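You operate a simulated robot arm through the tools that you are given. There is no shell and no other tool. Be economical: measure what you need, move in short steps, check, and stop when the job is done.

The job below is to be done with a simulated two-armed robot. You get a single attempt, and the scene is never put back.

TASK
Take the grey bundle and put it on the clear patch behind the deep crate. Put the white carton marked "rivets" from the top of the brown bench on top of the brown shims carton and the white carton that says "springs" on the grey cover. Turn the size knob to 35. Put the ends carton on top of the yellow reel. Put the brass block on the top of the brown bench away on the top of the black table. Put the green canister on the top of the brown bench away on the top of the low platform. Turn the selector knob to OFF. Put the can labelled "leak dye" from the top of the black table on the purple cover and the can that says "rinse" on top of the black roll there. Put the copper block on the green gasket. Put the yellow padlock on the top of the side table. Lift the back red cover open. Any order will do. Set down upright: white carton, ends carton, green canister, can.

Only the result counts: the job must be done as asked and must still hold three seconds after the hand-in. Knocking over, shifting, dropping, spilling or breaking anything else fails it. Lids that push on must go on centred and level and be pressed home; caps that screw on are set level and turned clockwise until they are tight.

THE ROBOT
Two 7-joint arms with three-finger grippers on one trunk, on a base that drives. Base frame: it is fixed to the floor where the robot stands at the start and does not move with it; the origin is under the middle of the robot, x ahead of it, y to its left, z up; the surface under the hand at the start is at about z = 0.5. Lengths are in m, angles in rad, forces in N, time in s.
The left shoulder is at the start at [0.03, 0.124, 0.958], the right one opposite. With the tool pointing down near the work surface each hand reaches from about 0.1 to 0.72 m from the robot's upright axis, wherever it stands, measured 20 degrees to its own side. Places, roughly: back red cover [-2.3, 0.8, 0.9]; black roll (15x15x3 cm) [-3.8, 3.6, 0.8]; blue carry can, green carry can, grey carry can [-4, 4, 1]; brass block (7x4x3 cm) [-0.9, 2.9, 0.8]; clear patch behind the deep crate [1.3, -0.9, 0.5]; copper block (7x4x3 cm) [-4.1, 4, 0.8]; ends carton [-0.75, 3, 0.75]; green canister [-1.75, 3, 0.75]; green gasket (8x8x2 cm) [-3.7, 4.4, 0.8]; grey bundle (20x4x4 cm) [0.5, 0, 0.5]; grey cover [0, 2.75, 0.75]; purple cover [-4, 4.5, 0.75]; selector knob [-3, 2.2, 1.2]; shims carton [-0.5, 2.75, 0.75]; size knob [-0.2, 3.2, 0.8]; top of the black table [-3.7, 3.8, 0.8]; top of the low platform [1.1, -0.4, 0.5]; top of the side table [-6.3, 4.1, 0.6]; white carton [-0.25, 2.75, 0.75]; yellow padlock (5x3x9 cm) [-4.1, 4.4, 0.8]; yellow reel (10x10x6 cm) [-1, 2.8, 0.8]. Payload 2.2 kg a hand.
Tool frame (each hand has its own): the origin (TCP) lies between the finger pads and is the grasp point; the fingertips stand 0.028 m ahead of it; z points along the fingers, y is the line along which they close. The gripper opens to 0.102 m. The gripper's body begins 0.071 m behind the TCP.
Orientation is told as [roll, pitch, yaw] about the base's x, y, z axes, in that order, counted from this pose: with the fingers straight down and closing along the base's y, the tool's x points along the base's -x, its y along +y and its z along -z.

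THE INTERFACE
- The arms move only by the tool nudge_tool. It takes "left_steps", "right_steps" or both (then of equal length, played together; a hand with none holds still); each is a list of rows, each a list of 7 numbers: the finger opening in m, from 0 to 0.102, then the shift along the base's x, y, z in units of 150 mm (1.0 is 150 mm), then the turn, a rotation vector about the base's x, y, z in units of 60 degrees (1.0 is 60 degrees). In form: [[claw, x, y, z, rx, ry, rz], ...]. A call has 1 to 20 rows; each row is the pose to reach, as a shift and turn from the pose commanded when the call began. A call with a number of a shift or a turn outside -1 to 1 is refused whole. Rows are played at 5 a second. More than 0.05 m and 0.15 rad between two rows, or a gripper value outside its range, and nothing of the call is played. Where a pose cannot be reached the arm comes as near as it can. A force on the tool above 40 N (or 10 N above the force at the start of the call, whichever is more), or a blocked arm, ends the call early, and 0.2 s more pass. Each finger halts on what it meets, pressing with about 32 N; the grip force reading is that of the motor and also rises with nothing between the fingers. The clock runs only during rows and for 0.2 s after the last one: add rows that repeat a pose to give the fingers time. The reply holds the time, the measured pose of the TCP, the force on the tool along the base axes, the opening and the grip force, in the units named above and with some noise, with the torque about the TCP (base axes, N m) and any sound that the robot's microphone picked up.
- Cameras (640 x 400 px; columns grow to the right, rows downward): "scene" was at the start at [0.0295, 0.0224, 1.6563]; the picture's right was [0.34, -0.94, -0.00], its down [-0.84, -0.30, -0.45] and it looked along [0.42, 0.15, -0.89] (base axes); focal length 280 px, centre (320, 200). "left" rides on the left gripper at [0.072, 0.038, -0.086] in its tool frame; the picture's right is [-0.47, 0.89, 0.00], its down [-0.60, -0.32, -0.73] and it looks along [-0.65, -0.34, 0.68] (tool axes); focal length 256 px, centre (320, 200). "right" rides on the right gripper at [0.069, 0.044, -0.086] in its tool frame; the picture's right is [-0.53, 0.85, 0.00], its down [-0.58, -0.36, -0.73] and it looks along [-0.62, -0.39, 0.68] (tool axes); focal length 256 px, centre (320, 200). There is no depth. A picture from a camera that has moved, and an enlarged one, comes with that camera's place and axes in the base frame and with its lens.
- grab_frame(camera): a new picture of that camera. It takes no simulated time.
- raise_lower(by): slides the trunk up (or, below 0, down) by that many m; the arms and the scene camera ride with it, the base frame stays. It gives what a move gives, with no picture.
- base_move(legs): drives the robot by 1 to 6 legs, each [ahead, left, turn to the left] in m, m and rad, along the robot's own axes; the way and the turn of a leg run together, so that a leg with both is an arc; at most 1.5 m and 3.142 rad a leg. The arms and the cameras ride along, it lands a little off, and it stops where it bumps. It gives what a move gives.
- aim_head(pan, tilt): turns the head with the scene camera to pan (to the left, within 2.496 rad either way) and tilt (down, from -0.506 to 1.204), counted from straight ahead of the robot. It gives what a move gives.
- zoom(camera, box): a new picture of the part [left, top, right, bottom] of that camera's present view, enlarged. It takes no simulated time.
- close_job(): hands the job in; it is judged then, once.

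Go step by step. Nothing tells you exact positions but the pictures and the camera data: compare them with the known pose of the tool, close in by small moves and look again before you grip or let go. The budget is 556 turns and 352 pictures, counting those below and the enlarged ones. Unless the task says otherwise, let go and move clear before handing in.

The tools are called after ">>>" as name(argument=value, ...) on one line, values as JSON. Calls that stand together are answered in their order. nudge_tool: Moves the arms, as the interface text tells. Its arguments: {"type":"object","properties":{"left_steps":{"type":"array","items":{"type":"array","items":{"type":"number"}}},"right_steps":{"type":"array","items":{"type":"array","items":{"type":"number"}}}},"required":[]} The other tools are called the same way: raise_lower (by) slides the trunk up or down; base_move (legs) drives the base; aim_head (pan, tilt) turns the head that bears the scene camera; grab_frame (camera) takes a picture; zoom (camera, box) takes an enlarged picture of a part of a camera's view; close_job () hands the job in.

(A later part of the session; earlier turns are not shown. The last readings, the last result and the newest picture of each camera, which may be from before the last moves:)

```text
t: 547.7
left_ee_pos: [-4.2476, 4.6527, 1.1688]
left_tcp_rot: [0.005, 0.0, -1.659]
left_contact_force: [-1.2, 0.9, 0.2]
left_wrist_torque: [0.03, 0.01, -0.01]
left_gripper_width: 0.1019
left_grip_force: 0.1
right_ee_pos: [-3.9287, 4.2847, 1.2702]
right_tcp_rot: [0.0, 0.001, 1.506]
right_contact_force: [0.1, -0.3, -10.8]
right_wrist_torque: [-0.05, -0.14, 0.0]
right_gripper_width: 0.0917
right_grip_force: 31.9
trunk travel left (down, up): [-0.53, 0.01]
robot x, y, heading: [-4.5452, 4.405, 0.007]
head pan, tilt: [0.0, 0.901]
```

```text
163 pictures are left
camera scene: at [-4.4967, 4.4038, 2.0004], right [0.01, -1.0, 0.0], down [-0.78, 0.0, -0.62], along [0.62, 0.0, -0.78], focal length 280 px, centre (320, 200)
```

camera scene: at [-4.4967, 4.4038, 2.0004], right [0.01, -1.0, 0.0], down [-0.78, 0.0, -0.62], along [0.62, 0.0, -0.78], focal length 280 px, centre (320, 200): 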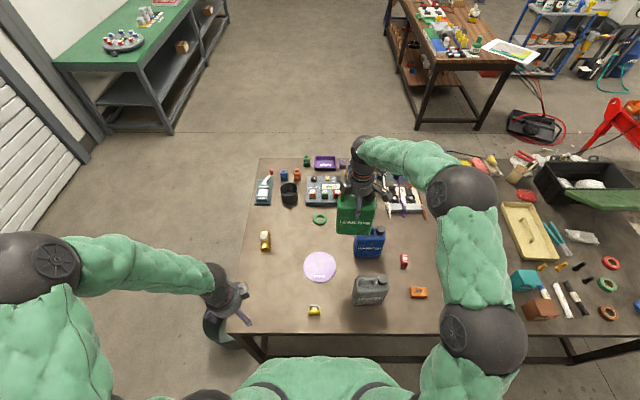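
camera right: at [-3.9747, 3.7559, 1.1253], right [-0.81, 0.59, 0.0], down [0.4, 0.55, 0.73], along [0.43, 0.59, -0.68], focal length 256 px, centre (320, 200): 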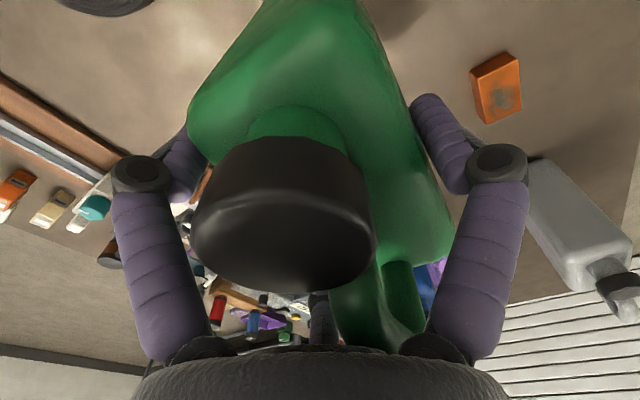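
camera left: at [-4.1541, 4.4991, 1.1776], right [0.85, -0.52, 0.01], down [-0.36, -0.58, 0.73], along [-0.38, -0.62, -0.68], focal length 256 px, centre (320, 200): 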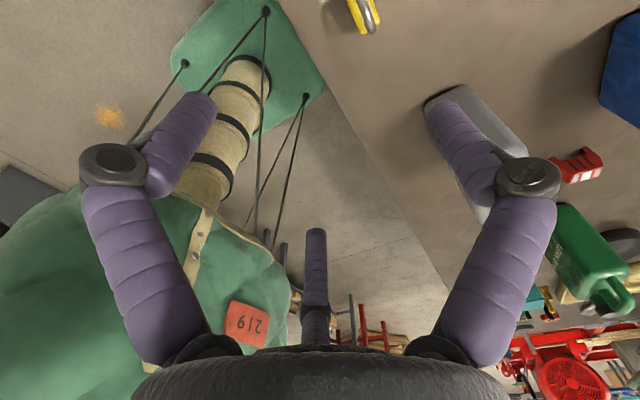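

>>> nudge_tool(right_steps=[[0.02, 0.02, 0.2, 0, 0, 0, 0], [0.02, 0.04, 0.4, 0, 0, 0, 0], [0.02, 0.06, 0.6, 0, 0, 0, 0], [0.02, 0.08, 0.815, 0, 0, 0, 0], [0.02, 0.08, 0.815, -0.2, 0, 0, 0], [0.02, 0.08, 0.815, -0.4, 0, 0, 0], [0.02, 0.08, 0.815, -0.6, 0, 0, 0]])

>>> raise_lower(by=-0.08)

>>> zoom(camera="scene", box=[240, 180, 400, 320])

>>> grab_frame(camera="right")

```text
t: 549.3
left_ee_pos: [-4.2466, 4.6544, 1.1691]
left_tcp_rot: [0.006, -0.001, -1.66]
left_contact_force: [-0.8, -0.3, 0.3]
left_wrist_torque: [0.01, 0.04, 0.01]
left_gripper_width: 0.1022
left_grip_force: 0.0
right_ee_pos: [-3.9153, 4.4058, 1.1799]
right_tcp_rot: [0.002, 0.002, 1.506]
right_contact_force: [1.5, 0.5, -10.5]
right_wrist_torque: [0.0, -0.11, 0.03]
right_gripper_width: 0.0918
right_grip_force: 31.5
trunk travel left (down, up): [-0.53, 0.01]
robot x, y, heading: [-4.544, 4.4039, 0.009]
head pan, tilt: [0.0, 0.901]
```

```text
t: 550.5
left_ee_pos: [-4.249, 4.653, 1.0908]
left_tcp_rot: [0.007, -0.001, -1.657]
left_contact_force: [0.3, 0.8, -0.1]
left_wrist_torque: [0.04, -0.03, -0.01]
left_gripper_width: 0.102
left_grip_force: 0.0
right_ee_pos: [-3.9165, 4.4054, 1.1]
right_tcp_rot: [0.001, 0.003, 1.506]
right_contact_force: [-1.2, 0.1, -10.8]
right_wrist_torque: [-0.04, -0.17, 0.02]
right_gripper_width: 0.0916
right_grip_force: 31.8
trunk travel left (down, up): [-0.45, 0.09]
robot x, y, heading: [-4.5475, 4.4018, 0.005]
head pan, tilt: [0.0, 0.901]
```

```text
2.86 times, centred on (320, 250) of scene
camera zoom: at [-4.4971, 4.4043, 1.9206], right [0.01, -1.0, 0.0], down [-0.78, 0.0, -0.62], along [0.62, 0.0, -0.78], focal length 801 px, centre (320, 57)
```

zoom: 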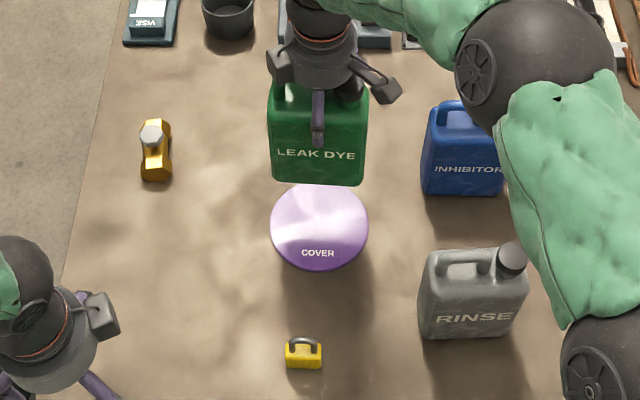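

```text
161 pictures are left
camera right: at [-3.9658, 4.3384, 1.1858], right [-0.81, 0.59, 0.0], down [0.4, 0.55, 0.73], along [0.43, 0.59, -0.68], focal length 256 px, centre (320, 200)
```

right: 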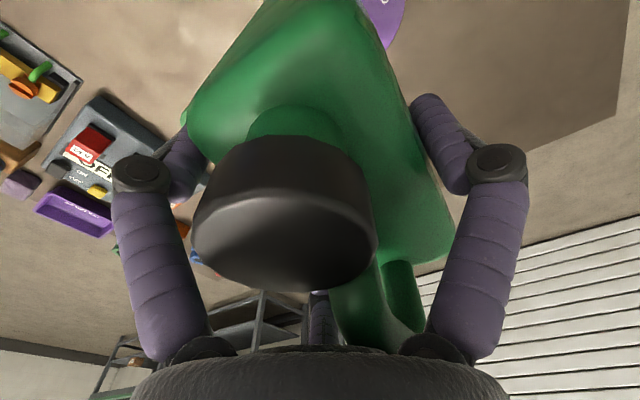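

>>> nudge_tool(right_steps=[[0.02, -0.1, 0, -0.2, 0, 0, 0], [0.02, -0.1, 0, -0.45, 0, 0, 0], [0.02, -0.1, 0, -0.7, 0, 0, 0], [0.02, -0.1, 0, -0.85, 0, 0, 0], [0.02, -0.1, 0, -0.85, 0, 0, 0]])

>>> zoom(camera="scene", box=[260, 180, 380, 300])

```text
t: 551.7
left_ee_pos: [-4.2484, 4.6535, 1.0902]
left_tcp_rot: [0.004, 0.0, -1.66]
left_contact_force: [0.0, 0.6, 0.2]
left_wrist_torque: [-0.04, -0.01, -0.03]
left_gripper_width: 0.1022
left_grip_force: 0.1
right_ee_pos: [-3.9318, 4.4054, 0.9717]
right_tcp_rot: [0.0, 0.001, 1.506]
right_contact_force: [-0.6, 1.0, -11.2]
right_wrist_torque: [-0.04, -0.17, 0.01]
right_gripper_width: 0.0917
right_grip_force: 32.2
trunk travel left (down, up): [-0.45, 0.09]
robot x, y, heading: [-4.5432, 4.4014, 0.002]
head pan, tilt: [0.0, 0.901]
```

```text
3.33 times, centred on (320, 240) of scene
camera zoom: at [-4.497, 4.4045, 1.9205], right [0.01, -1.0, 0.0], down [-0.78, 0.0, -0.62], along [0.62, 0.0, -0.78], focal length 935 px, centre (320, 67)
```

zoom: 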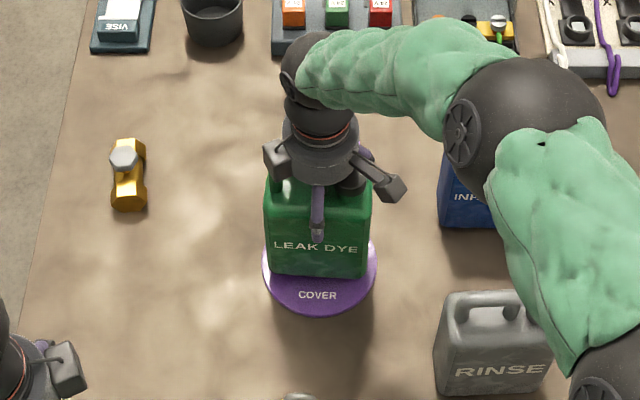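

>>> nudge_tool(right_steps=[[0.02, 0, 0, -0.04, 0, 0, 0], [0.02, 0, 0, -0.07, 0, 0, 0], [0.02, 0, 0, -0.09, 0, 0, 0], [0.02, 0, 0, -0.11, 0, 0, 0], [0.02, 0, 0, -0.11, 0, 0, 0]])

```text
t: 552.9
left_ee_pos: [-4.2511, 4.6528, 1.0916]
left_tcp_rot: [0.008, 0.0, -1.66]
left_contact_force: [0.2, -0.1, 0.2]
left_wrist_torque: [0.02, 0.02, 0.01]
left_gripper_width: 0.1021
left_grip_force: 0.1
right_ee_pos: [-3.9326, 4.4047, 0.9601]
right_tcp_rot: [-0.007, 0.001, 1.504]
right_contact_force: [-4.2, 0.5, 19.5]
right_wrist_torque: [-0.24, 0.98, 0.02]
right_gripper_width: 0.0918
right_grip_force: 32.4
trunk travel left (down, up): [-0.45, 0.09]
robot x, y, heading: [-4.5468, 4.4027, 0.004]
head pan, tilt: [0.0, 0.901]
```

>>> nudge_tool(right_steps=[[0.04, 0, 0, 0, 0, 0, 0], [0.07, 0, 0, 0, 0, 0, 0], [0.09, 0, 0, 0, 0, 0, 0], [0.102, 0, 0, 0, 0, 0, 0], [0.102, 0, 0, 0.02, 0, 0, 0], [0.102, 0, 0, 0.2, 0, 0, 0], [0.102, 0, 0, 0.4, 0, 0, 0], [0.102, 0, 0, 0.7, 0, 0, 0], [0.102, 0, 0, 1.0, 0, 0, 0]])

>>> grab_frame(camera="right")

>>> zoom(camera="scene", box=[240, 180, 400, 320])

```text
t: 554.9
left_ee_pos: [-4.248, 4.6531, 1.0898]
left_tcp_rot: [0.007, -0.001, -1.66]
left_contact_force: [-0.2, -0.5, 0.2]
left_wrist_torque: [-0.01, -0.06, 0.01]
left_gripper_width: 0.102
left_grip_force: 0.1
right_ee_pos: [-3.9353, 4.4047, 1.1074]
right_tcp_rot: [-0.001, 0.003, 1.506]
right_contact_force: [-1.0, -0.2, -0.4]
right_wrist_torque: [0.0, -0.05, 0.03]
right_gripper_width: 0.1017
right_grip_force: 0.0
trunk travel left (down, up): [-0.45, 0.09]
robot x, y, heading: [-4.5434, 4.4005, 0.003]
head pan, tilt: [0.0, 0.901]
```

```text
159 pictures are left
camera right: at [-3.9834, 4.3372, 1.193], right [-0.81, 0.59, 0.0], down [0.4, 0.55, 0.73], along [0.43, 0.59, -0.68], focal length 256 px, centre (320, 200)
```

right: 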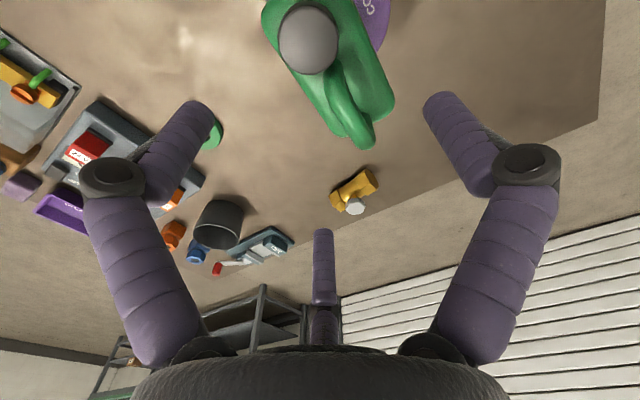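

```text
2.86 times, centred on (320, 250) of scene
camera zoom: at [-4.4998, 4.4043, 1.9205], right [0.01, -1.0, 0.0], down [-0.78, 0.0, -0.62], along [0.62, 0.0, -0.78], focal length 801 px, centre (320, 57)
```

zoom: 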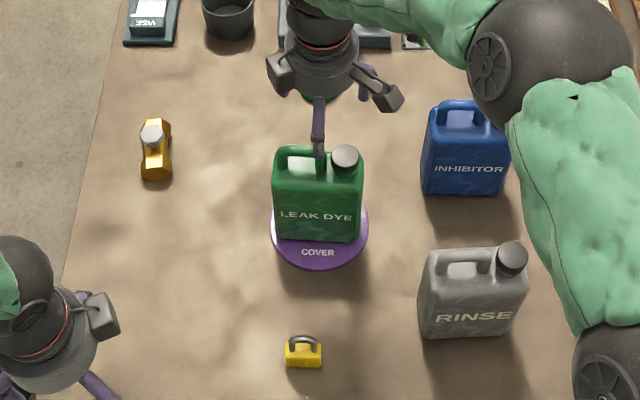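

Leak dye is on the purple cover. Next, the RINSE can.

>>> nudge_tool(right_steps=[[0.102, -0.2, -0.2, 0, 0, 0, 0], [0.102, -0.4, -0.4, 0, 0, 0, 0], [0.102, -0.6, -0.6, 0, 0, 0, 0.04], [0.102, -0.8, -0.8, 0, 0, 0, 0.07], [0.102, -0.94, -1.0, 0, 0, 0, 0.07]])

>>> nudge_tool(right_steps=[[0.102, 0, -0.2, 0, 0, 0, 0], [0.102, 0, -0.39, -0.1, 0, 0, 0], [0.102, 0, -0.39, -0.3, 0, 0, 0], [0.102, 0, -0.39, -0.5, 0, 0, 0], [0.102, 0, -0.39, -0.7, 0, 0, 0], [0.102, 0, -0.39, -0.7, 0, 0, 0]])

>>> grab_frame(camera="right")

>>> zoom(camera="scene", box=[320, 200, 440, 320])

```text
t: 556.1
left_ee_pos: [-4.2498, 4.6524, 1.0901]
left_tcp_rot: [0.008, -0.001, -1.659]
left_contact_force: [-0.2, 0.5, -0.6]
left_wrist_torque: [0.0, -0.02, 0.02]
left_gripper_width: 0.1019
left_grip_force: 0.1
right_ee_pos: [-4.0755, 4.2543, 1.1069]
right_tcp_rot: [0.0, 0.003, 1.58]
right_contact_force: [-0.1, 0.5, -0.7]
right_wrist_torque: [0.02, 0.02, -0.03]
right_gripper_width: 0.1019
right_grip_force: 0.1
trunk travel left (down, up): [-0.45, 0.09]
robot x, y, heading: [-4.5422, 4.4053, 0.008]
head pan, tilt: [0.0, 0.901]
```

```text
t: 557.5
left_ee_pos: [-4.2487, 4.6531, 1.0905]
left_tcp_rot: [0.007, -0.001, -1.659]
left_contact_force: [-0.1, 0.9, 0.4]
left_wrist_torque: [-0.02, 0.01, -0.01]
left_gripper_width: 0.102
left_grip_force: 0.0
right_ee_pos: [-4.0743, 4.1968, 0.9998]
right_tcp_rot: [0.001, 0.002, 1.58]
right_contact_force: [0.2, 0.3, 0.4]
right_wrist_torque: [0.01, -0.01, -0.02]
right_gripper_width: 0.102
right_grip_force: 0.1
trunk travel left (down, up): [-0.45, 0.09]
robot x, y, heading: [-4.5428, 4.4016, 0.008]
head pan, tilt: [0.0, 0.901]
```

```text
157 pictures are left
camera right: at [-4.1177, 4.1267, 1.0859], right [-0.85, 0.53, 0.0], down [0.36, 0.58, 0.73], along [0.39, 0.62, -0.68], focal length 256 px, centre (320, 200)
```

right: 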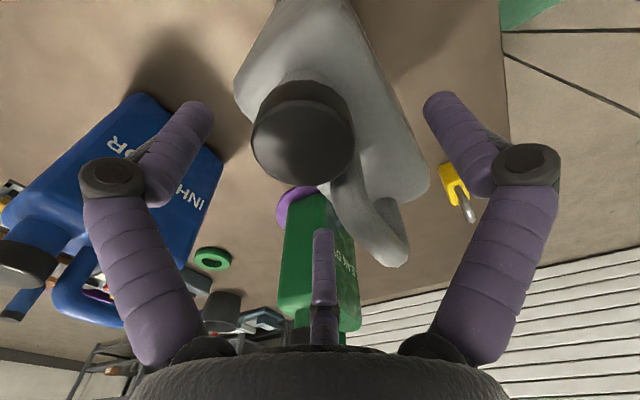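

```text
3.33 times, centred on (380, 260) of scene
camera zoom: at [-4.4989, 4.4045, 1.9205], right [0.01, -1.0, 0.0], down [-0.78, 0.0, -0.62], along [0.62, 0.0, -0.78], focal length 935 px, centre (120, 0)
```

zoom: 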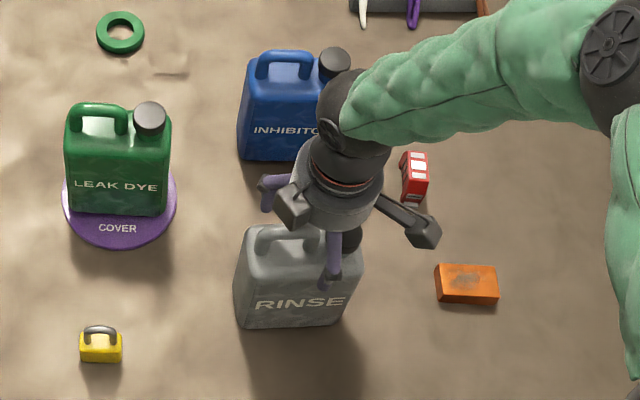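

>>> nudge_tool(right_steps=[[0.102, -0.01, 0.02, -0.05, 0, 0, 0], [0.102, -0.01, 0.03, -0.1, 0, 0, 0], [0.102, -0.01, 0.03, -0.15, 0, 0, 0], [0.102, -0.01, 0.03, -0.2, 0, 0, 0], [0.102, -0.01, 0.03, -0.24, 0, 0, 0]])

>>> grab_frame(camera="right")

```text
t: 558.3
left_ee_pos: [-4.2477, 4.6524, 1.0891]
left_tcp_rot: [0.007, 0.0, -1.662]
left_contact_force: [0.4, -0.7, 0.4]
left_wrist_torque: [-0.02, 0.02, 0.0]
left_gripper_width: 0.1018
left_grip_force: 0.1
right_ee_pos: [-4.0651, 4.1941, 0.9863]
right_tcp_rot: [-0.016, 0.01, 1.573]
right_contact_force: [-2.3, -4.5, 14.4]
right_wrist_torque: [-0.69, -0.21, -0.31]
right_gripper_width: 0.1032
right_grip_force: 0.0
trunk travel left (down, up): [-0.45, 0.09]
robot x, y, heading: [-4.5418, 4.403, 0.006]
head pan, tilt: [0.0, 0.901]
stopped in row 4 (right hand): the force on the tool passed its limit at 47 N (the readings are from after the stop); the commanded pose is now the measured one
```

```text
155 pictures are left
camera right: at [-4.1111, 4.126, 1.0713], right [-0.85, 0.53, -0.02], down [0.35, 0.58, 0.73], along [0.4, 0.61, -0.68], focal length 256 px, centre (320, 200)
```

right: 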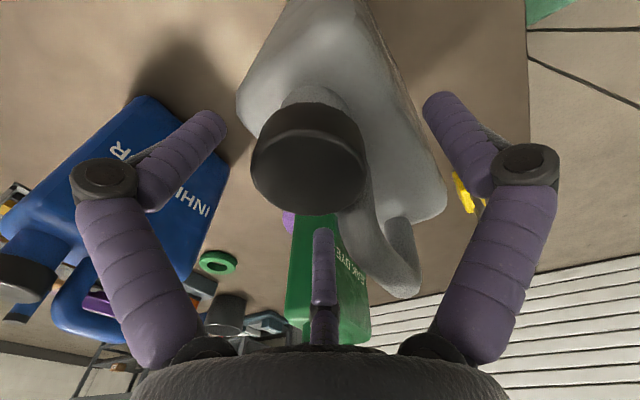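

>>> nudge_tool(right_steps=[[0.102, 0, 0, 0.1, 0, 0, 0], [0.102, 0.02, 0.01, 0.1, 0.01, 0.015, 0.007], [0.102, 0.02, 0.01, 0.0, 0.01, 0.015, 0.007], [0.102, 0.02, 0.01, -0.08, 0.01, 0.015, 0.007], [0.102, 0.02, 0.01, -0.14, 0.01, 0.015, 0.007], [0.102, 0.02, 0.01, -0.18, 0.01, 0.015, 0.007]])

>>> grab_frame(camera="right")

>>> zoom(camera="scene", box=[340, 220, 420, 310])

```text
t: 559.2
left_ee_pos: [-4.2495, 4.6532, 1.0901]
left_tcp_rot: [0.006, 0.0, -1.661]
left_contact_force: [-0.1, -0.1, -0.2]
left_wrist_torque: [-0.02, 0.03, 0.03]
left_gripper_width: 0.1018
left_grip_force: 0.0
right_ee_pos: [-4.0667, 4.1992, 0.9882]
right_tcp_rot: [0.008, -0.001, 1.579]
right_contact_force: [-5.4, 3.5, 14.2]
right_wrist_torque: [0.11, 0.82, -0.07]
right_gripper_width: 0.1027
right_grip_force: 0.3
trunk travel left (down, up): [-0.45, 0.09]
robot x, y, heading: [-4.5437, 4.4044, 0.004]
head pan, tilt: [0.0, 0.901]
stopped in row 4 (right hand): the force on the tool passed its limit at 52 N (the readings are from after the stop); the commanded pose is now the measured one
```

```text
154 pictures are left
camera right: at [-4.1106, 4.1278, 1.0732], right [-0.85, 0.53, 0.01], down [0.37, 0.58, 0.73], along [0.38, 0.62, -0.69], focal length 256 px, centre (320, 200)
```

right: 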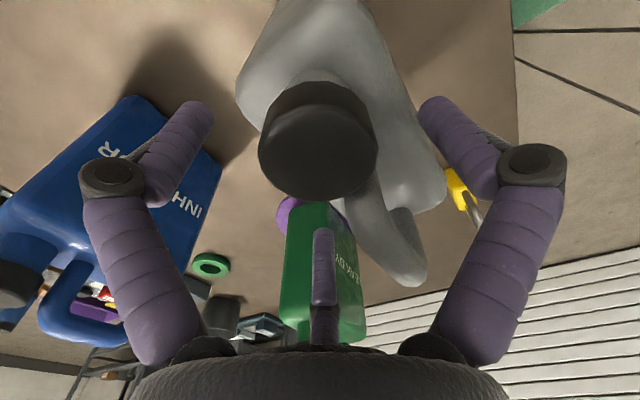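

```text
4.44 times, centred on (380, 265) of scene
camera zoom: at [-4.4998, 4.4047, 1.9206], right [0.01, -1.0, 0.0], down [-0.78, 0.0, -0.62], along [0.62, 0.0, -0.78], focal length 1246 px, centre (53, -89)
```

zoom: 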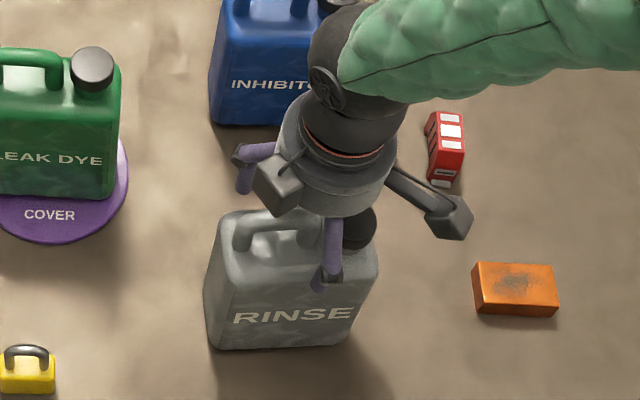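

>>> nudge_tool(right_steps=[[0.102, 0, 0, 0.08, 0, -0.008, 0.03], [0.102, -0.015, 0, 0.12, 0, -0.008, 0.06], [0.102, -0.015, 0, 0.05, 0, -0.008, 0.06], [0.102, -0.015, 0, -0.02, 0, -0.008, 0.06], [0.102, -0.015, 0, -0.08, 0, -0.008, 0.06], [0.102, -0.015, 0, -0.13, 0, -0.008, 0.06], [0.102, -0.015, 0, -0.16, 0, -0.008, 0.06]])

>>> grab_frame(camera="right")

```text
t: 560.8
left_ee_pos: [-4.248, 4.6525, 1.0893]
left_tcp_rot: [0.007, 0.001, -1.661]
left_contact_force: [-0.8, 0.0, 0.6]
left_wrist_torque: [0.0, -0.02, 0.03]
left_gripper_width: 0.1021
left_grip_force: 0.1
right_ee_pos: [-4.0678, 4.1985, 0.9622]
right_tcp_rot: [-0.001, -0.001, 1.642]
right_contact_force: [-1.1, -1.0, -0.2]
right_wrist_torque: [-0.04, -0.02, -0.01]
right_gripper_width: 0.102
right_grip_force: 0.2
trunk travel left (down, up): [-0.45, 0.09]
robot x, y, heading: [-4.5484, 4.3987, 0.004]
head pan, tilt: [0.0, 0.901]
```

```text
152 pictures are left
camera right: at [-4.1076, 4.1245, 1.0478], right [-0.88, 0.47, 0.0], down [0.32, 0.6, 0.73], along [0.34, 0.64, -0.68], focal length 256 px, centre (320, 200)
```

right: 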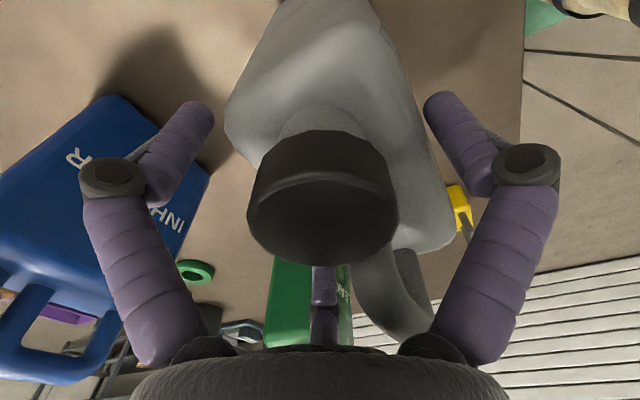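

>>> nudge_tool(right_steps=[[0.102, 0, 0, -0.03, 0, 0, 0], [0.102, 0, 0, -0.05, 0, 0, 0], [0.09, 0, 0, -0.05, 0, 0, 0], [0.07, 0, 0, -0.05, 0, 0, 0], [0.05, 0, 0, -0.05, 0, 0, 0], [0.02, 0, 0, -0.05, 0, 0, 0], [0.02, 0, 0, -0.05, 0, 0, 0]])

>>> nudge_tool(right_steps=[[0.02, 0, 0, 0.1, 0, 0, 0], [0.02, 0, 0, 0.25, 0, 0, 0], [0.02, 0, 0, 0.45, 0, 0, 0], [0.02, 0, 0, 0.6, 0, 0, 0]])

>>> grab_frame(camera="scene")

```text
t: 562.4
left_ee_pos: [-4.2492, 4.6538, 1.0908]
left_tcp_rot: [0.006, -0.001, -1.663]
left_contact_force: [0.0, -0.1, -0.6]
left_wrist_torque: [0.01, -0.01, -0.02]
left_gripper_width: 0.1018
left_grip_force: 0.1
right_ee_pos: [-4.0684, 4.1971, 0.9559]
right_tcp_rot: [0.0, 0.0, 1.645]
right_contact_force: [-5.3, -0.6, 4.6]
right_wrist_torque: [-0.15, 0.36, 0.02]
right_gripper_width: 0.0921
right_grip_force: 31.9
trunk travel left (down, up): [-0.45, 0.09]
robot x, y, heading: [-4.5436, 4.405, 0.002]
head pan, tilt: [0.0, 0.901]
```

```text
t: 563.4
left_ee_pos: [-4.2483, 4.6526, 1.09]
left_tcp_rot: [0.008, -0.002, -1.66]
left_contact_force: [-0.6, -0.3, 0.0]
left_wrist_torque: [-0.01, 0.0, -0.02]
left_gripper_width: 0.1019
left_grip_force: 0.0
right_ee_pos: [-4.0677, 4.1985, 1.0453]
right_tcp_rot: [0.0, 0.0, 1.645]
right_contact_force: [-0.7, 0.5, -11.0]
right_wrist_torque: [-0.08, -0.17, 0.01]
right_gripper_width: 0.0917
right_grip_force: 31.7
trunk travel left (down, up): [-0.45, 0.09]
robot x, y, heading: [-4.5433, 4.401, 0.009]
head pan, tilt: [0.0, 0.901]
```

```text
151 pictures are left
camera scene: at [-4.498, 4.4042, 1.9205], right [0.01, -1.0, 0.0], down [-0.78, 0.0, -0.62], along [0.62, 0.0, -0.78], focal length 280 px, centre (320, 200)
```

scene: 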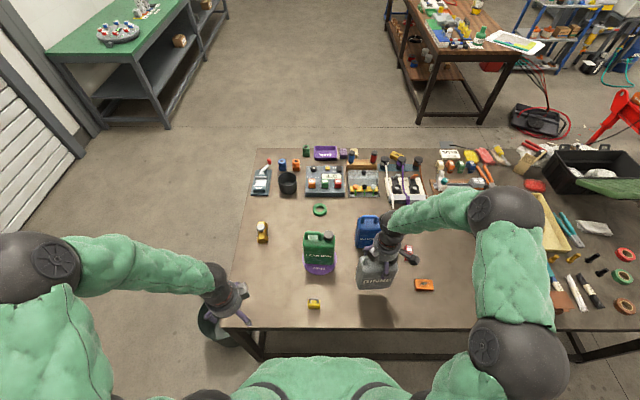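

>>> nudge_tool(right_steps=[[0.02, 0, 0, 0.25, 0, 0, 0], [0.02, 0, 0, 0.5, 0, 0, 0], [0.02, 0, 0, 0.75, 0, 0, 0]])

>>> base_move(legs=[[0, -0.6, -0.005], [0.04, 0, 0]])

>>> zoom(camera="scene", box=[280, 170, 480, 320])

```text
t: 564.2
left_ee_pos: [-4.2477, 4.6521, 1.0903]
left_tcp_rot: [0.007, -0.002, -1.661]
left_contact_force: [-1.0, 0.6, -0.1]
left_wrist_torque: [0.0, -0.02, -0.01]
left_gripper_width: 0.1019
left_grip_force: 0.1
right_ee_pos: [-4.0694, 4.1981, 1.1583]
right_tcp_rot: [0.002, 0.001, 1.644]
right_contact_force: [-1.6, 1.0, -11.1]
right_wrist_torque: [-0.16, -0.17, -0.01]
right_gripper_width: 0.0917
right_grip_force: 32.3
trunk travel left (down, up): [-0.45, 0.09]
robot x, y, heading: [-4.5442, 4.4039, 0.007]
head pan, tilt: [0.0, 0.901]
```

```text
t: 568.0
left_ee_pos: [-4.2079, 4.0662, 1.091]
left_tcp_rot: [0.008, 0.001, -1.661]
left_contact_force: [0.4, 0.5, -0.2]
left_wrist_torque: [0.02, 0.02, -0.01]
left_gripper_width: 0.102
left_grip_force: 0.0
right_ee_pos: [-4.028, 3.6112, 1.1585]
right_tcp_rot: [-0.001, 0.0, 1.645]
right_contact_force: [0.6, 0.0, -10.0]
right_wrist_torque: [-0.08, -0.13, -0.03]
right_gripper_width: 0.0916
right_grip_force: 32.0
trunk travel left (down, up): [-0.45, 0.09]
robot x, y, heading: [-4.5065, 3.8154, 0.004]
head pan, tilt: [0.0, 0.901]
```

```text
2.67 times, centred on (380, 245) of scene
camera zoom: at [-4.4569, 3.8173, 1.9205], right [0.01, -1.0, 0.0], down [-0.78, 0.0, -0.62], along [0.62, 0.0, -0.78], focal length 748 px, centre (160, 80)
```

zoom: 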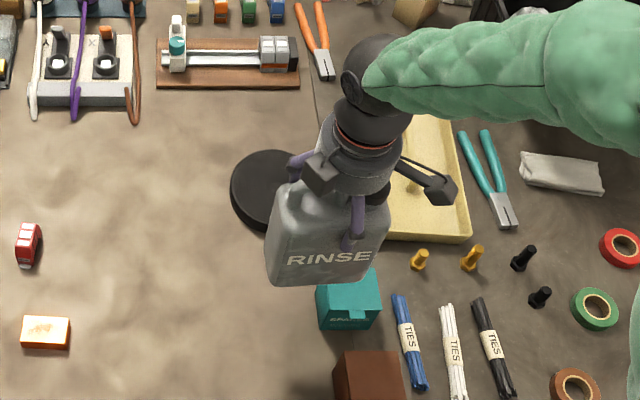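

>>> nudge_tool(right_steps=[[0.02, 0.3, 0.02, 0, 0, 0, 0], [0.02, 0.6, 0.04, 0, 0, 0, 0], [0.02, 0.9, 0.07, 0, 0, 0, 0], [0.02, 1.0, 0.07, -0.2, 0, 0, 0]])

>>> nudge_tool(right_steps=[[0.02, 0.25, 0, -0.1, 0, 0, 0], [0.02, 0.5, 0, -0.3, 0, 0, 0], [0.02, 0.5, 0, -0.5, 0, 0, 0], [0.02, 0.5, 0, -0.7, 0, 0, 0], [0.02, 0.5, 0, -0.7, 0, 0, 0]])

>>> zoom(camera="scene", box=[310, 150, 450, 270])

>>> grab_frame(camera="right")

```text
t: 569.0
left_ee_pos: [-4.2055, 4.0658, 1.0892]
left_tcp_rot: [0.006, 0.0, -1.665]
left_contact_force: [-0.7, 0.0, 0.4]
left_wrist_torque: [0.01, 0.03, 0.01]
left_gripper_width: 0.1021
left_grip_force: 0.0
right_ee_pos: [-3.8734, 3.6218, 1.1294]
right_tcp_rot: [0.001, -0.001, 1.643]
right_contact_force: [1.4, -0.4, -10.1]
right_wrist_torque: [-0.06, -0.15, -0.02]
right_gripper_width: 0.0916
right_grip_force: 32.1
trunk travel left (down, up): [-0.45, 0.09]
robot x, y, heading: [-4.504, 3.8137, 0.004]
head pan, tilt: [0.0, 0.901]
```

```text
t: 570.2
left_ee_pos: [-4.2067, 4.0649, 1.0904]
left_tcp_rot: [0.007, 0.0, -1.661]
left_contact_force: [-1.6, 0.1, -0.3]
left_wrist_torque: [-0.06, -0.01, -0.03]
left_gripper_width: 0.1021
left_grip_force: 0.1
right_ee_pos: [-3.8017, 3.6227, 1.0224]
right_tcp_rot: [0.002, 0.0, 1.644]
right_contact_force: [-0.4, 0.1, -10.9]
right_wrist_torque: [-0.16, -0.14, 0.02]
right_gripper_width: 0.0917
right_grip_force: 31.7
trunk travel left (down, up): [-0.45, 0.09]
robot x, y, heading: [-4.4981, 3.8187, 0.004]
head pan, tilt: [0.0, 0.901]
```

```text
3.33 times, centred on (380, 210) of scene
camera zoom: at [-4.4556, 3.8169, 1.9205], right [0.01, -1.0, 0.0], down [-0.78, 0.0, -0.62], along [0.62, 0.0, -0.78], focal length 935 px, centre (120, 167)
```

zoom: 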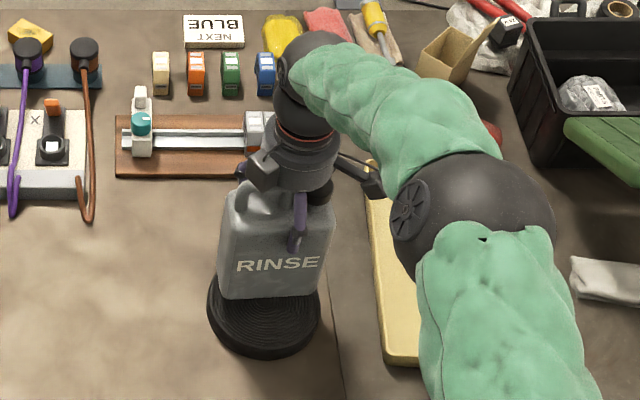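

```text
148 pictures are left
camera right: at [-3.8411, 3.5491, 1.1095], right [-0.88, 0.47, 0.0], down [0.32, 0.6, 0.73], along [0.34, 0.65, -0.68], focal length 256 px, centre (320, 200)
```

right: 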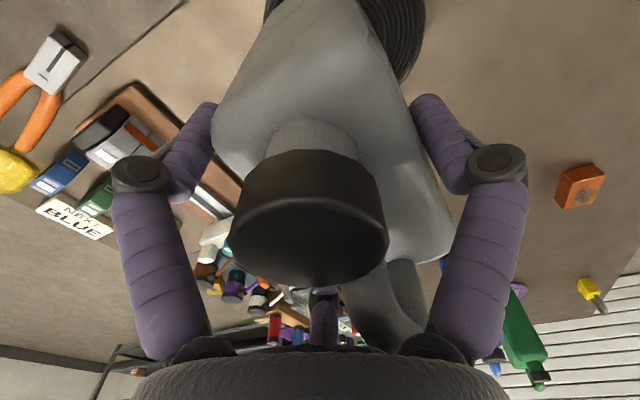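

>>> nudge_tool(right_steps=[[0.02, -0.05, 0, -0.08, 0, 0, 0], [0.02, -0.05, 0, -0.16, 0, 0, 0], [0.02, -0.05, 0, -0.19, 0, 0, 0], [0.02, -0.05, 0, -0.22, 0, 0, 0], [0.02, -0.05, 0, -0.25, 0, 0, 0], [0.02, -0.05, 0, -0.28, 0, 0, 0]])

>>> zoom(camera="scene", box=[330, 170, 430, 270])

```text
t: 571.6
left_ee_pos: [-4.2077, 4.0663, 1.0904]
left_tcp_rot: [0.007, 0.0, -1.662]
left_contact_force: [-0.1, -1.4, 0.5]
left_wrist_torque: [0.0, -0.01, -0.02]
left_gripper_width: 0.102
left_grip_force: 0.2
right_ee_pos: [-3.8088, 3.623, 0.986]
right_tcp_rot: [-0.005, 0.003, 1.642]
right_contact_force: [-6.1, 1.3, 16.8]
right_wrist_torque: [0.83, 1.02, 0.32]
right_gripper_width: 0.0919
right_grip_force: 32.6
trunk travel left (down, up): [-0.45, 0.09]
robot x, y, heading: [-4.5011, 3.8168, 0.005]
head pan, tilt: [0.0, 0.901]
```

```text
4.00 times, centred on (380, 220) of scene
camera zoom: at [-4.4587, 3.818, 1.9209], right [0.01, -1.0, 0.0], down [-0.78, 0.0, -0.62], along [0.62, 0.0, -0.78], focal length 1122 px, centre (80, 120)
```

zoom: 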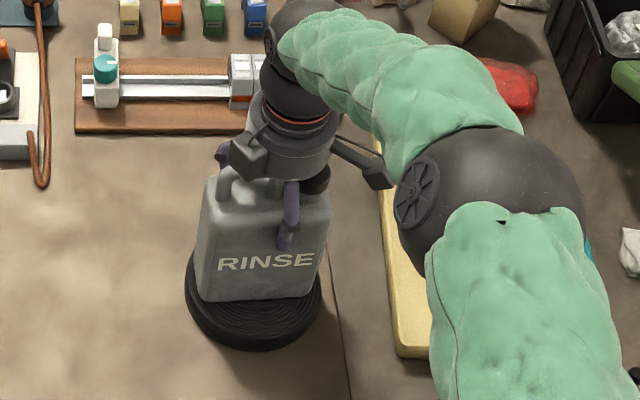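

Contact on the roll, well centred. Releasing.

>>> nudge_tool(right_steps=[[0.04, 0, 0, 0, 0, 0, 0], [0.07, 0, 0, 0, 0, 0, 0], [0.09, 0, 0, 0, 0, 0, 0], [0.102, 0, 0, 0, 0, 0, 0], [0.102, 0, 0, 0.02, 0, 0, 0], [0.102, 0, 0, 0.2, 0, 0, 0], [0.102, 0, 0, 0.4, 0, 0, 0], [0.102, 0, 0, 0.7, 0, 0, 0], [0.102, 0, 0, 0.95, 0, 0, 0]])

>>> nudge_tool(right_steps=[[0.102, -0.3, 0, 0, 0, 0, 0], [0.102, -0.6, 0, 0, 0, 0, 0], [0.102, -0.9, 0, 0, 0, 0, 0], [0.102, -1.0, 0, 0, 0, 0, 0]])

>>> zoom(camera="scene", box=[270, 150, 450, 290])

```text
t: 573.6
left_ee_pos: [-4.2075, 4.0654, 1.0908]
left_tcp_rot: [0.007, 0.0, -1.659]
left_contact_force: [0.1, 0.7, 0.4]
left_wrist_torque: [-0.03, 0.0, -0.03]
left_gripper_width: 0.1019
left_grip_force: 0.0
right_ee_pos: [-3.8094, 3.6217, 1.1248]
right_tcp_rot: [0.002, 0.0, 1.644]
right_contact_force: [-0.3, 1.0, -0.8]
right_wrist_torque: [0.01, -0.03, 0.01]
right_gripper_width: 0.1021
right_grip_force: 0.0
trunk travel left (down, up): [-0.45, 0.09]
robot x, y, heading: [-4.5027, 3.818, 0.005]
head pan, tilt: [0.0, 0.901]
```

```text
t: 574.6
left_ee_pos: [-4.2066, 4.0664, 1.0907]
left_tcp_rot: [0.006, 0.0, -1.659]
left_contact_force: [-1.0, -0.3, 0.7]
left_wrist_torque: [0.0, 0.03, 0.0]
left_gripper_width: 0.1021
left_grip_force: 0.0
right_ee_pos: [-3.9598, 3.621, 1.1251]
right_tcp_rot: [0.0, 0.0, 1.644]
right_contact_force: [0.4, 0.5, -0.2]
right_wrist_torque: [-0.01, 0.0, 0.0]
right_gripper_width: 0.102
right_grip_force: 0.0
trunk travel left (down, up): [-0.45, 0.09]
robot x, y, heading: [-4.5008, 3.8157, 0.012]
head pan, tilt: [0.0, 0.901]
```

```text
2.86 times, centred on (360, 220) of scene
camera zoom: at [-4.4558, 3.8174, 1.9205], right [0.01, -1.0, 0.0], down [-0.78, 0.0, -0.62], along [0.62, 0.0, -0.78], focal length 801 px, centre (206, 143)
```

zoom: 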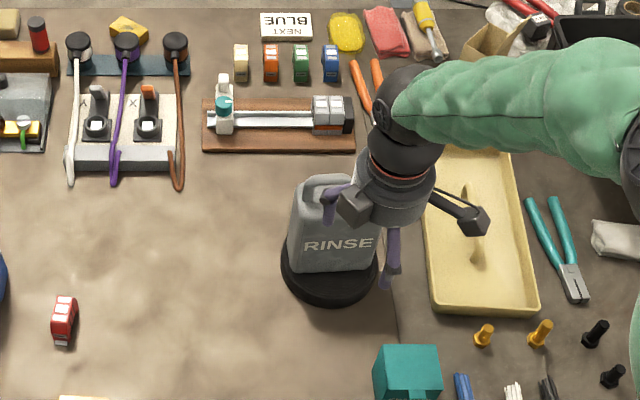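

RINSE is on the black roll. Now the copper block with the right hand.

>>> nudge_tool(left_steps=[[0.102, -0.1, 0.2, 0, 0, 0, 0], [0.102, -0.2, 0.4, 0, 0, 0, 0], [0.102, -0.2, 0.7, 0, 0, 0, 0], [0.102, -0.2, 1.0, 0, 0, 0, 0]], right_steps=[[0.102, -0.1, 0.25, 0, 0, 0, 0], [0.102, -0.2, 0.5, 0, 0, 0, 0], [0.102, -0.4, 0.75, 0, 0, 0, -0.03], [0.102, -0.6, 1.0, 0, 0, 0, -0.07]])

>>> nudge_tool(right_steps=[[0.102, 0, 0.3, -0.1, 0, 0, 0], [0.102, 0, 0.6, -0.2, 0, 0, 0], [0.102, 0, 0.9, -0.3, 0, 0, 0], [0.102, 0, 1.0, -0.5, 0, 0, 0], [0.102, 0, 1.0, -0.8, 0, 0, 0], [0.102, 0, 1.0, -1.0, 0, 0, 0]])

>>> nudge_tool(right_steps=[[0.102, 0, 0.2, 0, 0, 0, 0], [0.102, 0, 0.43, 0, 0, 0, 0], [0.102, 0, 0.43, 0, 0, 0, 0]])

>>> grab_frame(camera="right")

>>> zoom(camera="scene", box=[220, 180, 360, 320])

```text
t: 575.6
left_ee_pos: [-4.239, 4.2194, 1.0887]
left_tcp_rot: [0.008, -0.004, -1.663]
left_contact_force: [-0.1, 0.7, 0.6]
left_wrist_torque: [-0.06, -0.02, -0.01]
left_gripper_width: 0.1022
left_grip_force: 0.0
right_ee_pos: [-4.0493, 3.7739, 1.1229]
right_tcp_rot: [-0.002, 0.002, 1.57]
right_contact_force: [0.3, 0.6, 0.3]
right_wrist_torque: [-0.03, -0.04, 0.02]
right_gripper_width: 0.1021
right_grip_force: 0.1
trunk travel left (down, up): [-0.45, 0.09]
robot x, y, heading: [-4.5, 3.8186, 0.004]
head pan, tilt: [0.0, 0.901]
```

```text
t: 577.0
left_ee_pos: [-4.2364, 4.217, 1.09]
left_tcp_rot: [0.005, -0.001, -1.661]
left_contact_force: [0.2, -0.4, -0.5]
left_wrist_torque: [0.0, 0.0, 0.01]
left_gripper_width: 0.1018
left_grip_force: 0.1
right_ee_pos: [-4.0461, 3.926, 0.9734]
right_tcp_rot: [0.0, 0.0, 1.57]
right_contact_force: [0.3, 0.1, 0.1]
right_wrist_torque: [0.02, 0.03, 0.01]
right_gripper_width: 0.1015
right_grip_force: 0.1
trunk travel left (down, up): [-0.45, 0.09]
robot x, y, heading: [-4.4987, 3.8141, 0.002]
head pan, tilt: [0.0, 0.901]
```

```text
t: 577.8
left_ee_pos: [-4.2364, 4.217, 1.0903]
left_tcp_rot: [0.007, 0.0, -1.663]
left_contact_force: [0.1, 0.1, -0.5]
left_wrist_torque: [0.05, 0.03, 0.01]
left_gripper_width: 0.1022
left_grip_force: 0.0
right_ee_pos: [-4.0473, 3.9876, 0.973]
right_tcp_rot: [0.0, 0.001, 1.571]
right_contact_force: [0.6, -0.5, -0.4]
right_wrist_torque: [0.0, 0.02, 0.02]
right_gripper_width: 0.1019
right_grip_force: 0.1
trunk travel left (down, up): [-0.45, 0.09]
robot x, y, heading: [-4.5025, 3.814, 0.006]
head pan, tilt: [0.0, 0.901]
```

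```text
145 pictures are left
camera right: at [-4.0924, 3.9172, 1.0597], right [-0.84, 0.53, 0.0], down [0.37, 0.58, 0.73], along [0.39, 0.62, -0.68], focal length 256 px, centre (320, 200)
```

right: 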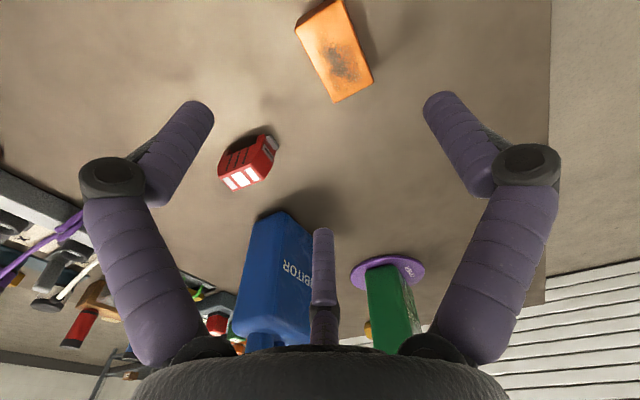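

```text
2.86 times, centred on (290, 250) of scene
camera zoom: at [-4.4558, 3.8163, 1.9205], right [0.0, -1.0, 0.0], down [-0.78, 0.0, -0.62], along [0.62, 0.0, -0.78], focal length 801 px, centre (406, 57)
```

zoom: 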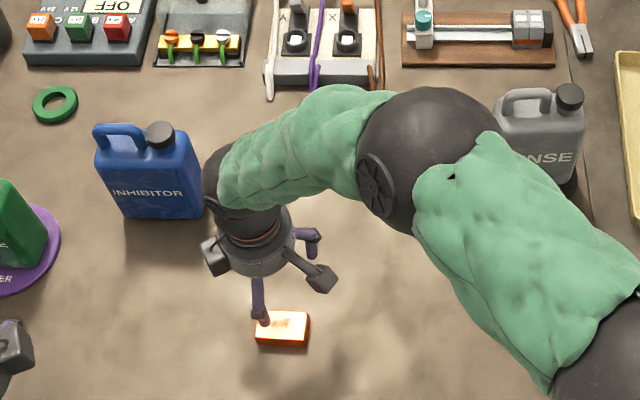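

>>> nudge_tool(right_steps=[[0.102, 0, 0, -0.3, 0, 0, 0], [0.102, 0, 0, -0.55, 0, 0, 0], [0.102, 0, 0, -0.75, 0, 0, 0], [0.102, 0, 0, -0.88, 0, 0, 0], [0.09, 0, 0, -0.91, 0, 0, 0], [0.07, 0, 0, -0.9, 0, 0, 0], [0.05, 0, 0, -0.9, 0, 0, 0], [0.03, 0, 0, -0.9, 0, 0, 0], [0.0, 0, 0, -0.9, 0, 0, 0], [0.0, 0, 0, -0.9, 0, 0, 0]])

>>> nudge_tool(right_steps=[[0.0, 0, 0, 0.1, 0, 0, 0], [0.0, 0, 0, 0.4, 0, 0, 0], [0.0, 0, 0, 0.7, 0, 0, 0], [0.0, 0, 0, 1.0, 0, 0, 0]])

>>> grab_frame(camera="right")

```text
t: 580.0
left_ee_pos: [-4.2376, 4.2166, 1.0903]
left_tcp_rot: [0.008, 0.002, -1.661]
left_contact_force: [0.2, 0.0, 0.0]
left_wrist_torque: [0.0, -0.01, -0.01]
left_gripper_width: 0.102
left_grip_force: 0.0
right_ee_pos: [-4.0492, 3.9874, 0.8385]
right_tcp_rot: [-0.001, -0.001, 1.572]
right_contact_force: [-1.1, -0.1, 1.9]
right_wrist_torque: [0.07, 0.13, 0.02]
right_gripper_width: 0.0568
right_grip_force: 32.0
trunk travel left (down, up): [-0.45, 0.09]
robot x, y, heading: [-4.5024, 3.8174, 0.005]
head pan, tilt: [0.0, 0.901]
```

```text
t: 581.0
left_ee_pos: [-4.2369, 4.2162, 1.0906]
left_tcp_rot: [0.007, 0.001, -1.661]
left_contact_force: [0.0, -0.1, 0.2]
left_wrist_torque: [0.01, 0.01, 0.01]
left_gripper_width: 0.1023
left_grip_force: 0.1
right_ee_pos: [-4.0511, 3.9882, 0.9887]
right_tcp_rot: [0.003, 0.0, 1.572]
right_contact_force: [-1.4, 0.4, -3.8]
right_wrist_torque: [0.05, -0.1, 0.02]
right_gripper_width: 0.0569
right_grip_force: 32.0
trunk travel left (down, up): [-0.45, 0.09]
robot x, y, heading: [-4.5053, 3.8147, 0.006]
head pan, tilt: [0.0, 0.901]
```

```text
143 pictures are left
camera right: at [-4.0951, 3.9179, 1.0749], right [-0.85, 0.53, 0.0], down [0.37, 0.58, 0.73], along [0.39, 0.62, -0.68], focal length 256 px, centre (320, 200)
```

right: 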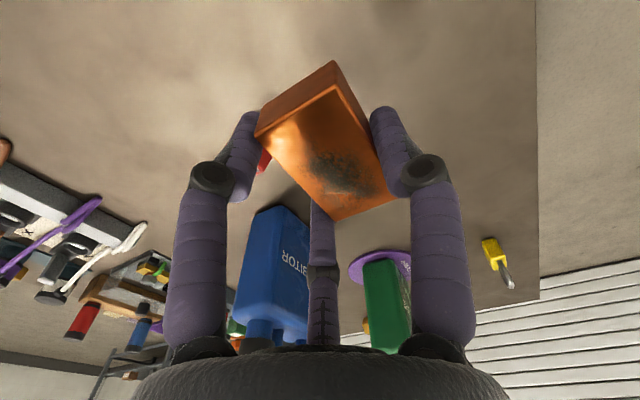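

>>> nudge_tool(right_steps=[[0.0, -0.1, 0, 0.25, 0, 0, 0], [0.0, -0.3, 0, 0.5, 0, 0, 0], [0.0, -0.5, 0, 0.75, 0, 0, 0], [0.0, -0.7, 0, 1.0, 0, 0, 0]])

>>> base_move(legs=[[-0.03, 0.4, 0]])

>>> aim_head(pan=0.3, tilt=1.0)

>>> grab_frame(camera="scene")

>>> grab_frame(camera="left")

```text
t: 582.0
left_ee_pos: [-4.238, 4.2166, 1.0906]
left_tcp_rot: [0.008, 0.001, -1.66]
left_contact_force: [-0.6, 0.2, 0.0]
left_wrist_torque: [0.02, -0.05, 0.01]
left_gripper_width: 0.1019
left_grip_force: 0.1
right_ee_pos: [-4.1554, 3.9866, 1.1404]
right_tcp_rot: [0.0, 0.001, 1.571]
right_contact_force: [-0.3, 0.6, -2.5]
right_wrist_torque: [-0.02, -0.04, 0.02]
right_gripper_width: 0.057
right_grip_force: 32.2
trunk travel left (down, up): [-0.45, 0.09]
robot x, y, heading: [-4.4986, 3.8141, 0.006]
head pan, tilt: [0.0, 0.901]
```

```text
t: 584.5
left_ee_pos: [-4.2726, 4.6175, 1.0911]
left_tcp_rot: [0.007, 0.001, -1.652]
left_contact_force: [0.2, 0.3, -0.8]
left_wrist_torque: [-0.01, -0.01, 0.03]
left_gripper_width: 0.1022
left_grip_force: 0.0
right_ee_pos: [-4.1874, 4.3891, 1.1382]
right_tcp_rot: [0.0, -0.001, 1.577]
right_contact_force: [0.1, -0.2, -2.7]
right_wrist_torque: [-0.03, -0.03, 0.0]
right_gripper_width: 0.0569
right_grip_force: 31.9
trunk travel left (down, up): [-0.45, 0.09]
robot x, y, heading: [-4.5356, 4.2147, 0.014]
head pan, tilt: [0.0, 0.901]
```

```text
t: 585.3
left_ee_pos: [-4.2732, 4.6172, 1.0904]
left_tcp_rot: [0.005, 0.0, -1.652]
left_contact_force: [0.0, -0.9, -0.4]
left_wrist_torque: [0.04, 0.03, -0.01]
left_gripper_width: 0.1022
left_grip_force: 0.0
right_ee_pos: [-4.1869, 4.3901, 1.1386]
right_tcp_rot: [0.002, -0.001, 1.577]
right_contact_force: [0.4, 0.0, -2.3]
right_wrist_torque: [0.03, -0.04, -0.02]
right_gripper_width: 0.0571
right_grip_force: 32.0
trunk travel left (down, up): [-0.45, 0.09]
robot x, y, heading: [-4.5384, 4.2168, 0.011]
head pan, tilt: [0.3, 1.0]
```

```text
142 pictures are left
camera scene: at [-4.4982, 4.2368, 1.9133], right [0.31, -0.95, 0.0], down [-0.8, -0.26, -0.54], along [0.51, 0.17, -0.84], focal length 280 px, centre (320, 200)
```

scene: 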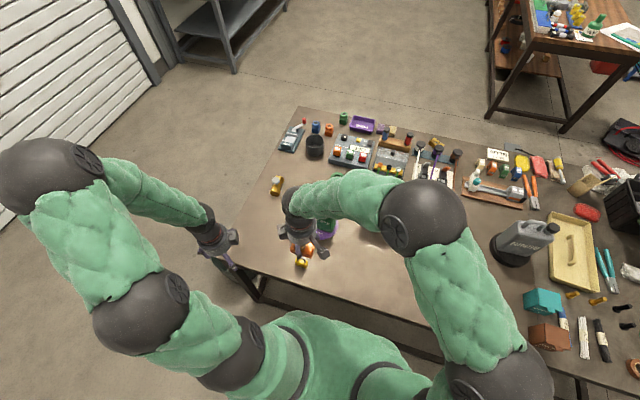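

```text
141 pictures are left
camera left: at [-4.2297, 4.685, 1.1777], right [0.84, -0.54, 0.01], down [-0.37, -0.58, 0.73], along [-0.39, -0.62, -0.68], focal length 256 px, centre (320, 200)
```

left: 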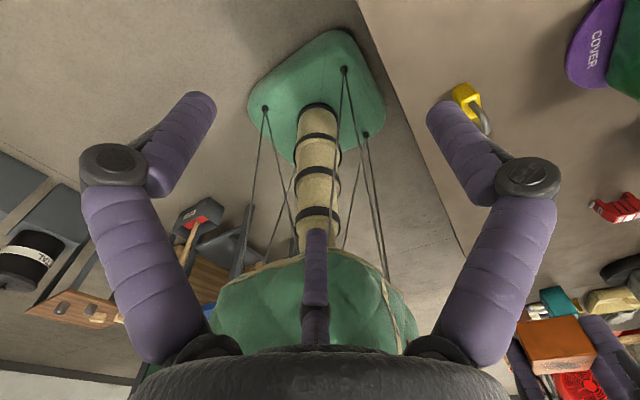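

>>> nudge_tool(right_steps=[[0.0, -0.1, -0.3, 0, 0, 0, 0], [0.0, -0.2, -0.6, 0, 0, 0, 0], [0.0, -0.3, -0.9, 0, 0, 0, 0], [0.0, -0.4, -1.0, 0, 0, 0, 0]], left_steps=[[0.102, 0.1, -0.2, 0, 0, 0, 0.02], [0.102, 0.3, -0.4, 0, 0, 0, 0.04], [0.102, 0.5, -0.6, 0, 0, 0, 0.06], [0.102, 0.7, -0.8, -0.1, 0, 0, 0.08]])

>>> aim_head(pan=0.2, tilt=1.0)

>>> zoom(camera="scene", box=[220, 180, 380, 300])

>>> grab_frame(camera="left")

```text
t: 586.3
left_ee_pos: [-4.1661, 4.4968, 1.0726]
left_tcp_rot: [0.007, 0.0, -1.571]
left_contact_force: [0.3, -0.1, -0.8]
left_wrist_torque: [0.02, -0.03, 0.02]
left_gripper_width: 0.1022
left_grip_force: 0.1
right_ee_pos: [-4.2464, 4.238, 1.1383]
right_tcp_rot: [0.002, 0.0, 1.579]
right_contact_force: [0.5, -0.3, -3.5]
right_wrist_torque: [0.01, -0.01, 0.01]
right_gripper_width: 0.0569
right_grip_force: 32.0
trunk travel left (down, up): [-0.45, 0.09]
robot x, y, heading: [-4.5383, 4.2152, 0.011]
head pan, tilt: [0.3, 1.0]
```

```text
t: 586.9
left_ee_pos: [-4.1666, 4.4974, 1.0745]
left_tcp_rot: [0.007, -0.001, -1.567]
left_contact_force: [0.3, 0.6, -0.2]
left_wrist_torque: [0.0, 0.04, 0.0]
left_gripper_width: 0.102
left_grip_force: 0.0
right_ee_pos: [-4.2492, 4.2385, 1.1389]
right_tcp_rot: [0.002, 0.0, 1.578]
right_contact_force: [0.0, 0.1, -4.0]
right_wrist_torque: [-0.01, -0.06, 0.0]
right_gripper_width: 0.0568
right_grip_force: 31.9
trunk travel left (down, up): [-0.45, 0.09]
robot x, y, heading: [-4.5343, 4.2164, 0.015]
head pan, tilt: [0.201, 1.0]
```

```text
3.33 times, centred on (300, 240) of scene
camera zoom: at [-4.4968, 4.2311, 1.9132], right [0.21, -0.98, 0.0], down [-0.82, -0.18, -0.54], along [0.53, 0.11, -0.84], focal length 935 px, centre (387, 67)
```

zoom: 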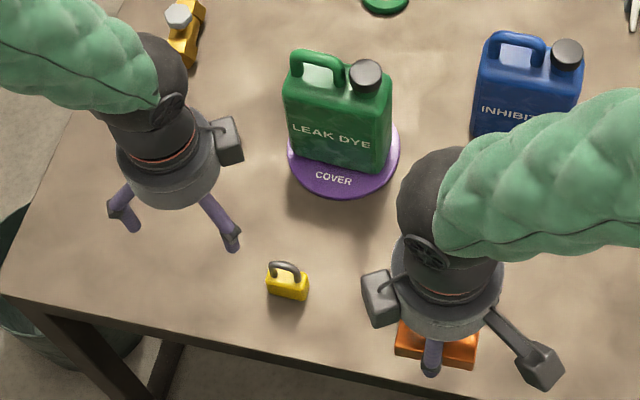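

```text
139 pictures are left
camera left: at [-4.1291, 4.5683, 1.1611], right [0.89, -0.46, 0.01], down [-0.32, -0.6, 0.73], along [-0.33, -0.65, -0.68], focal length 256 px, centre (320, 200)
```

left: 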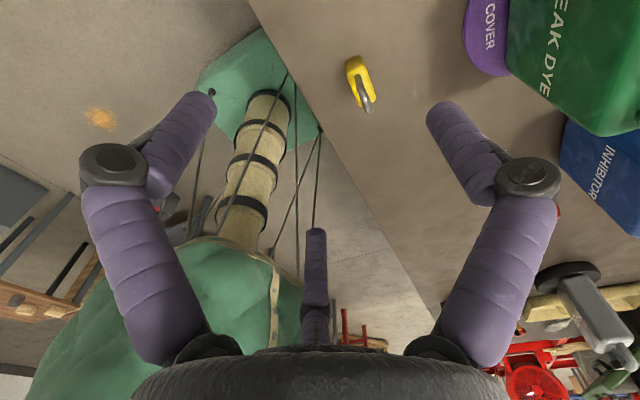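

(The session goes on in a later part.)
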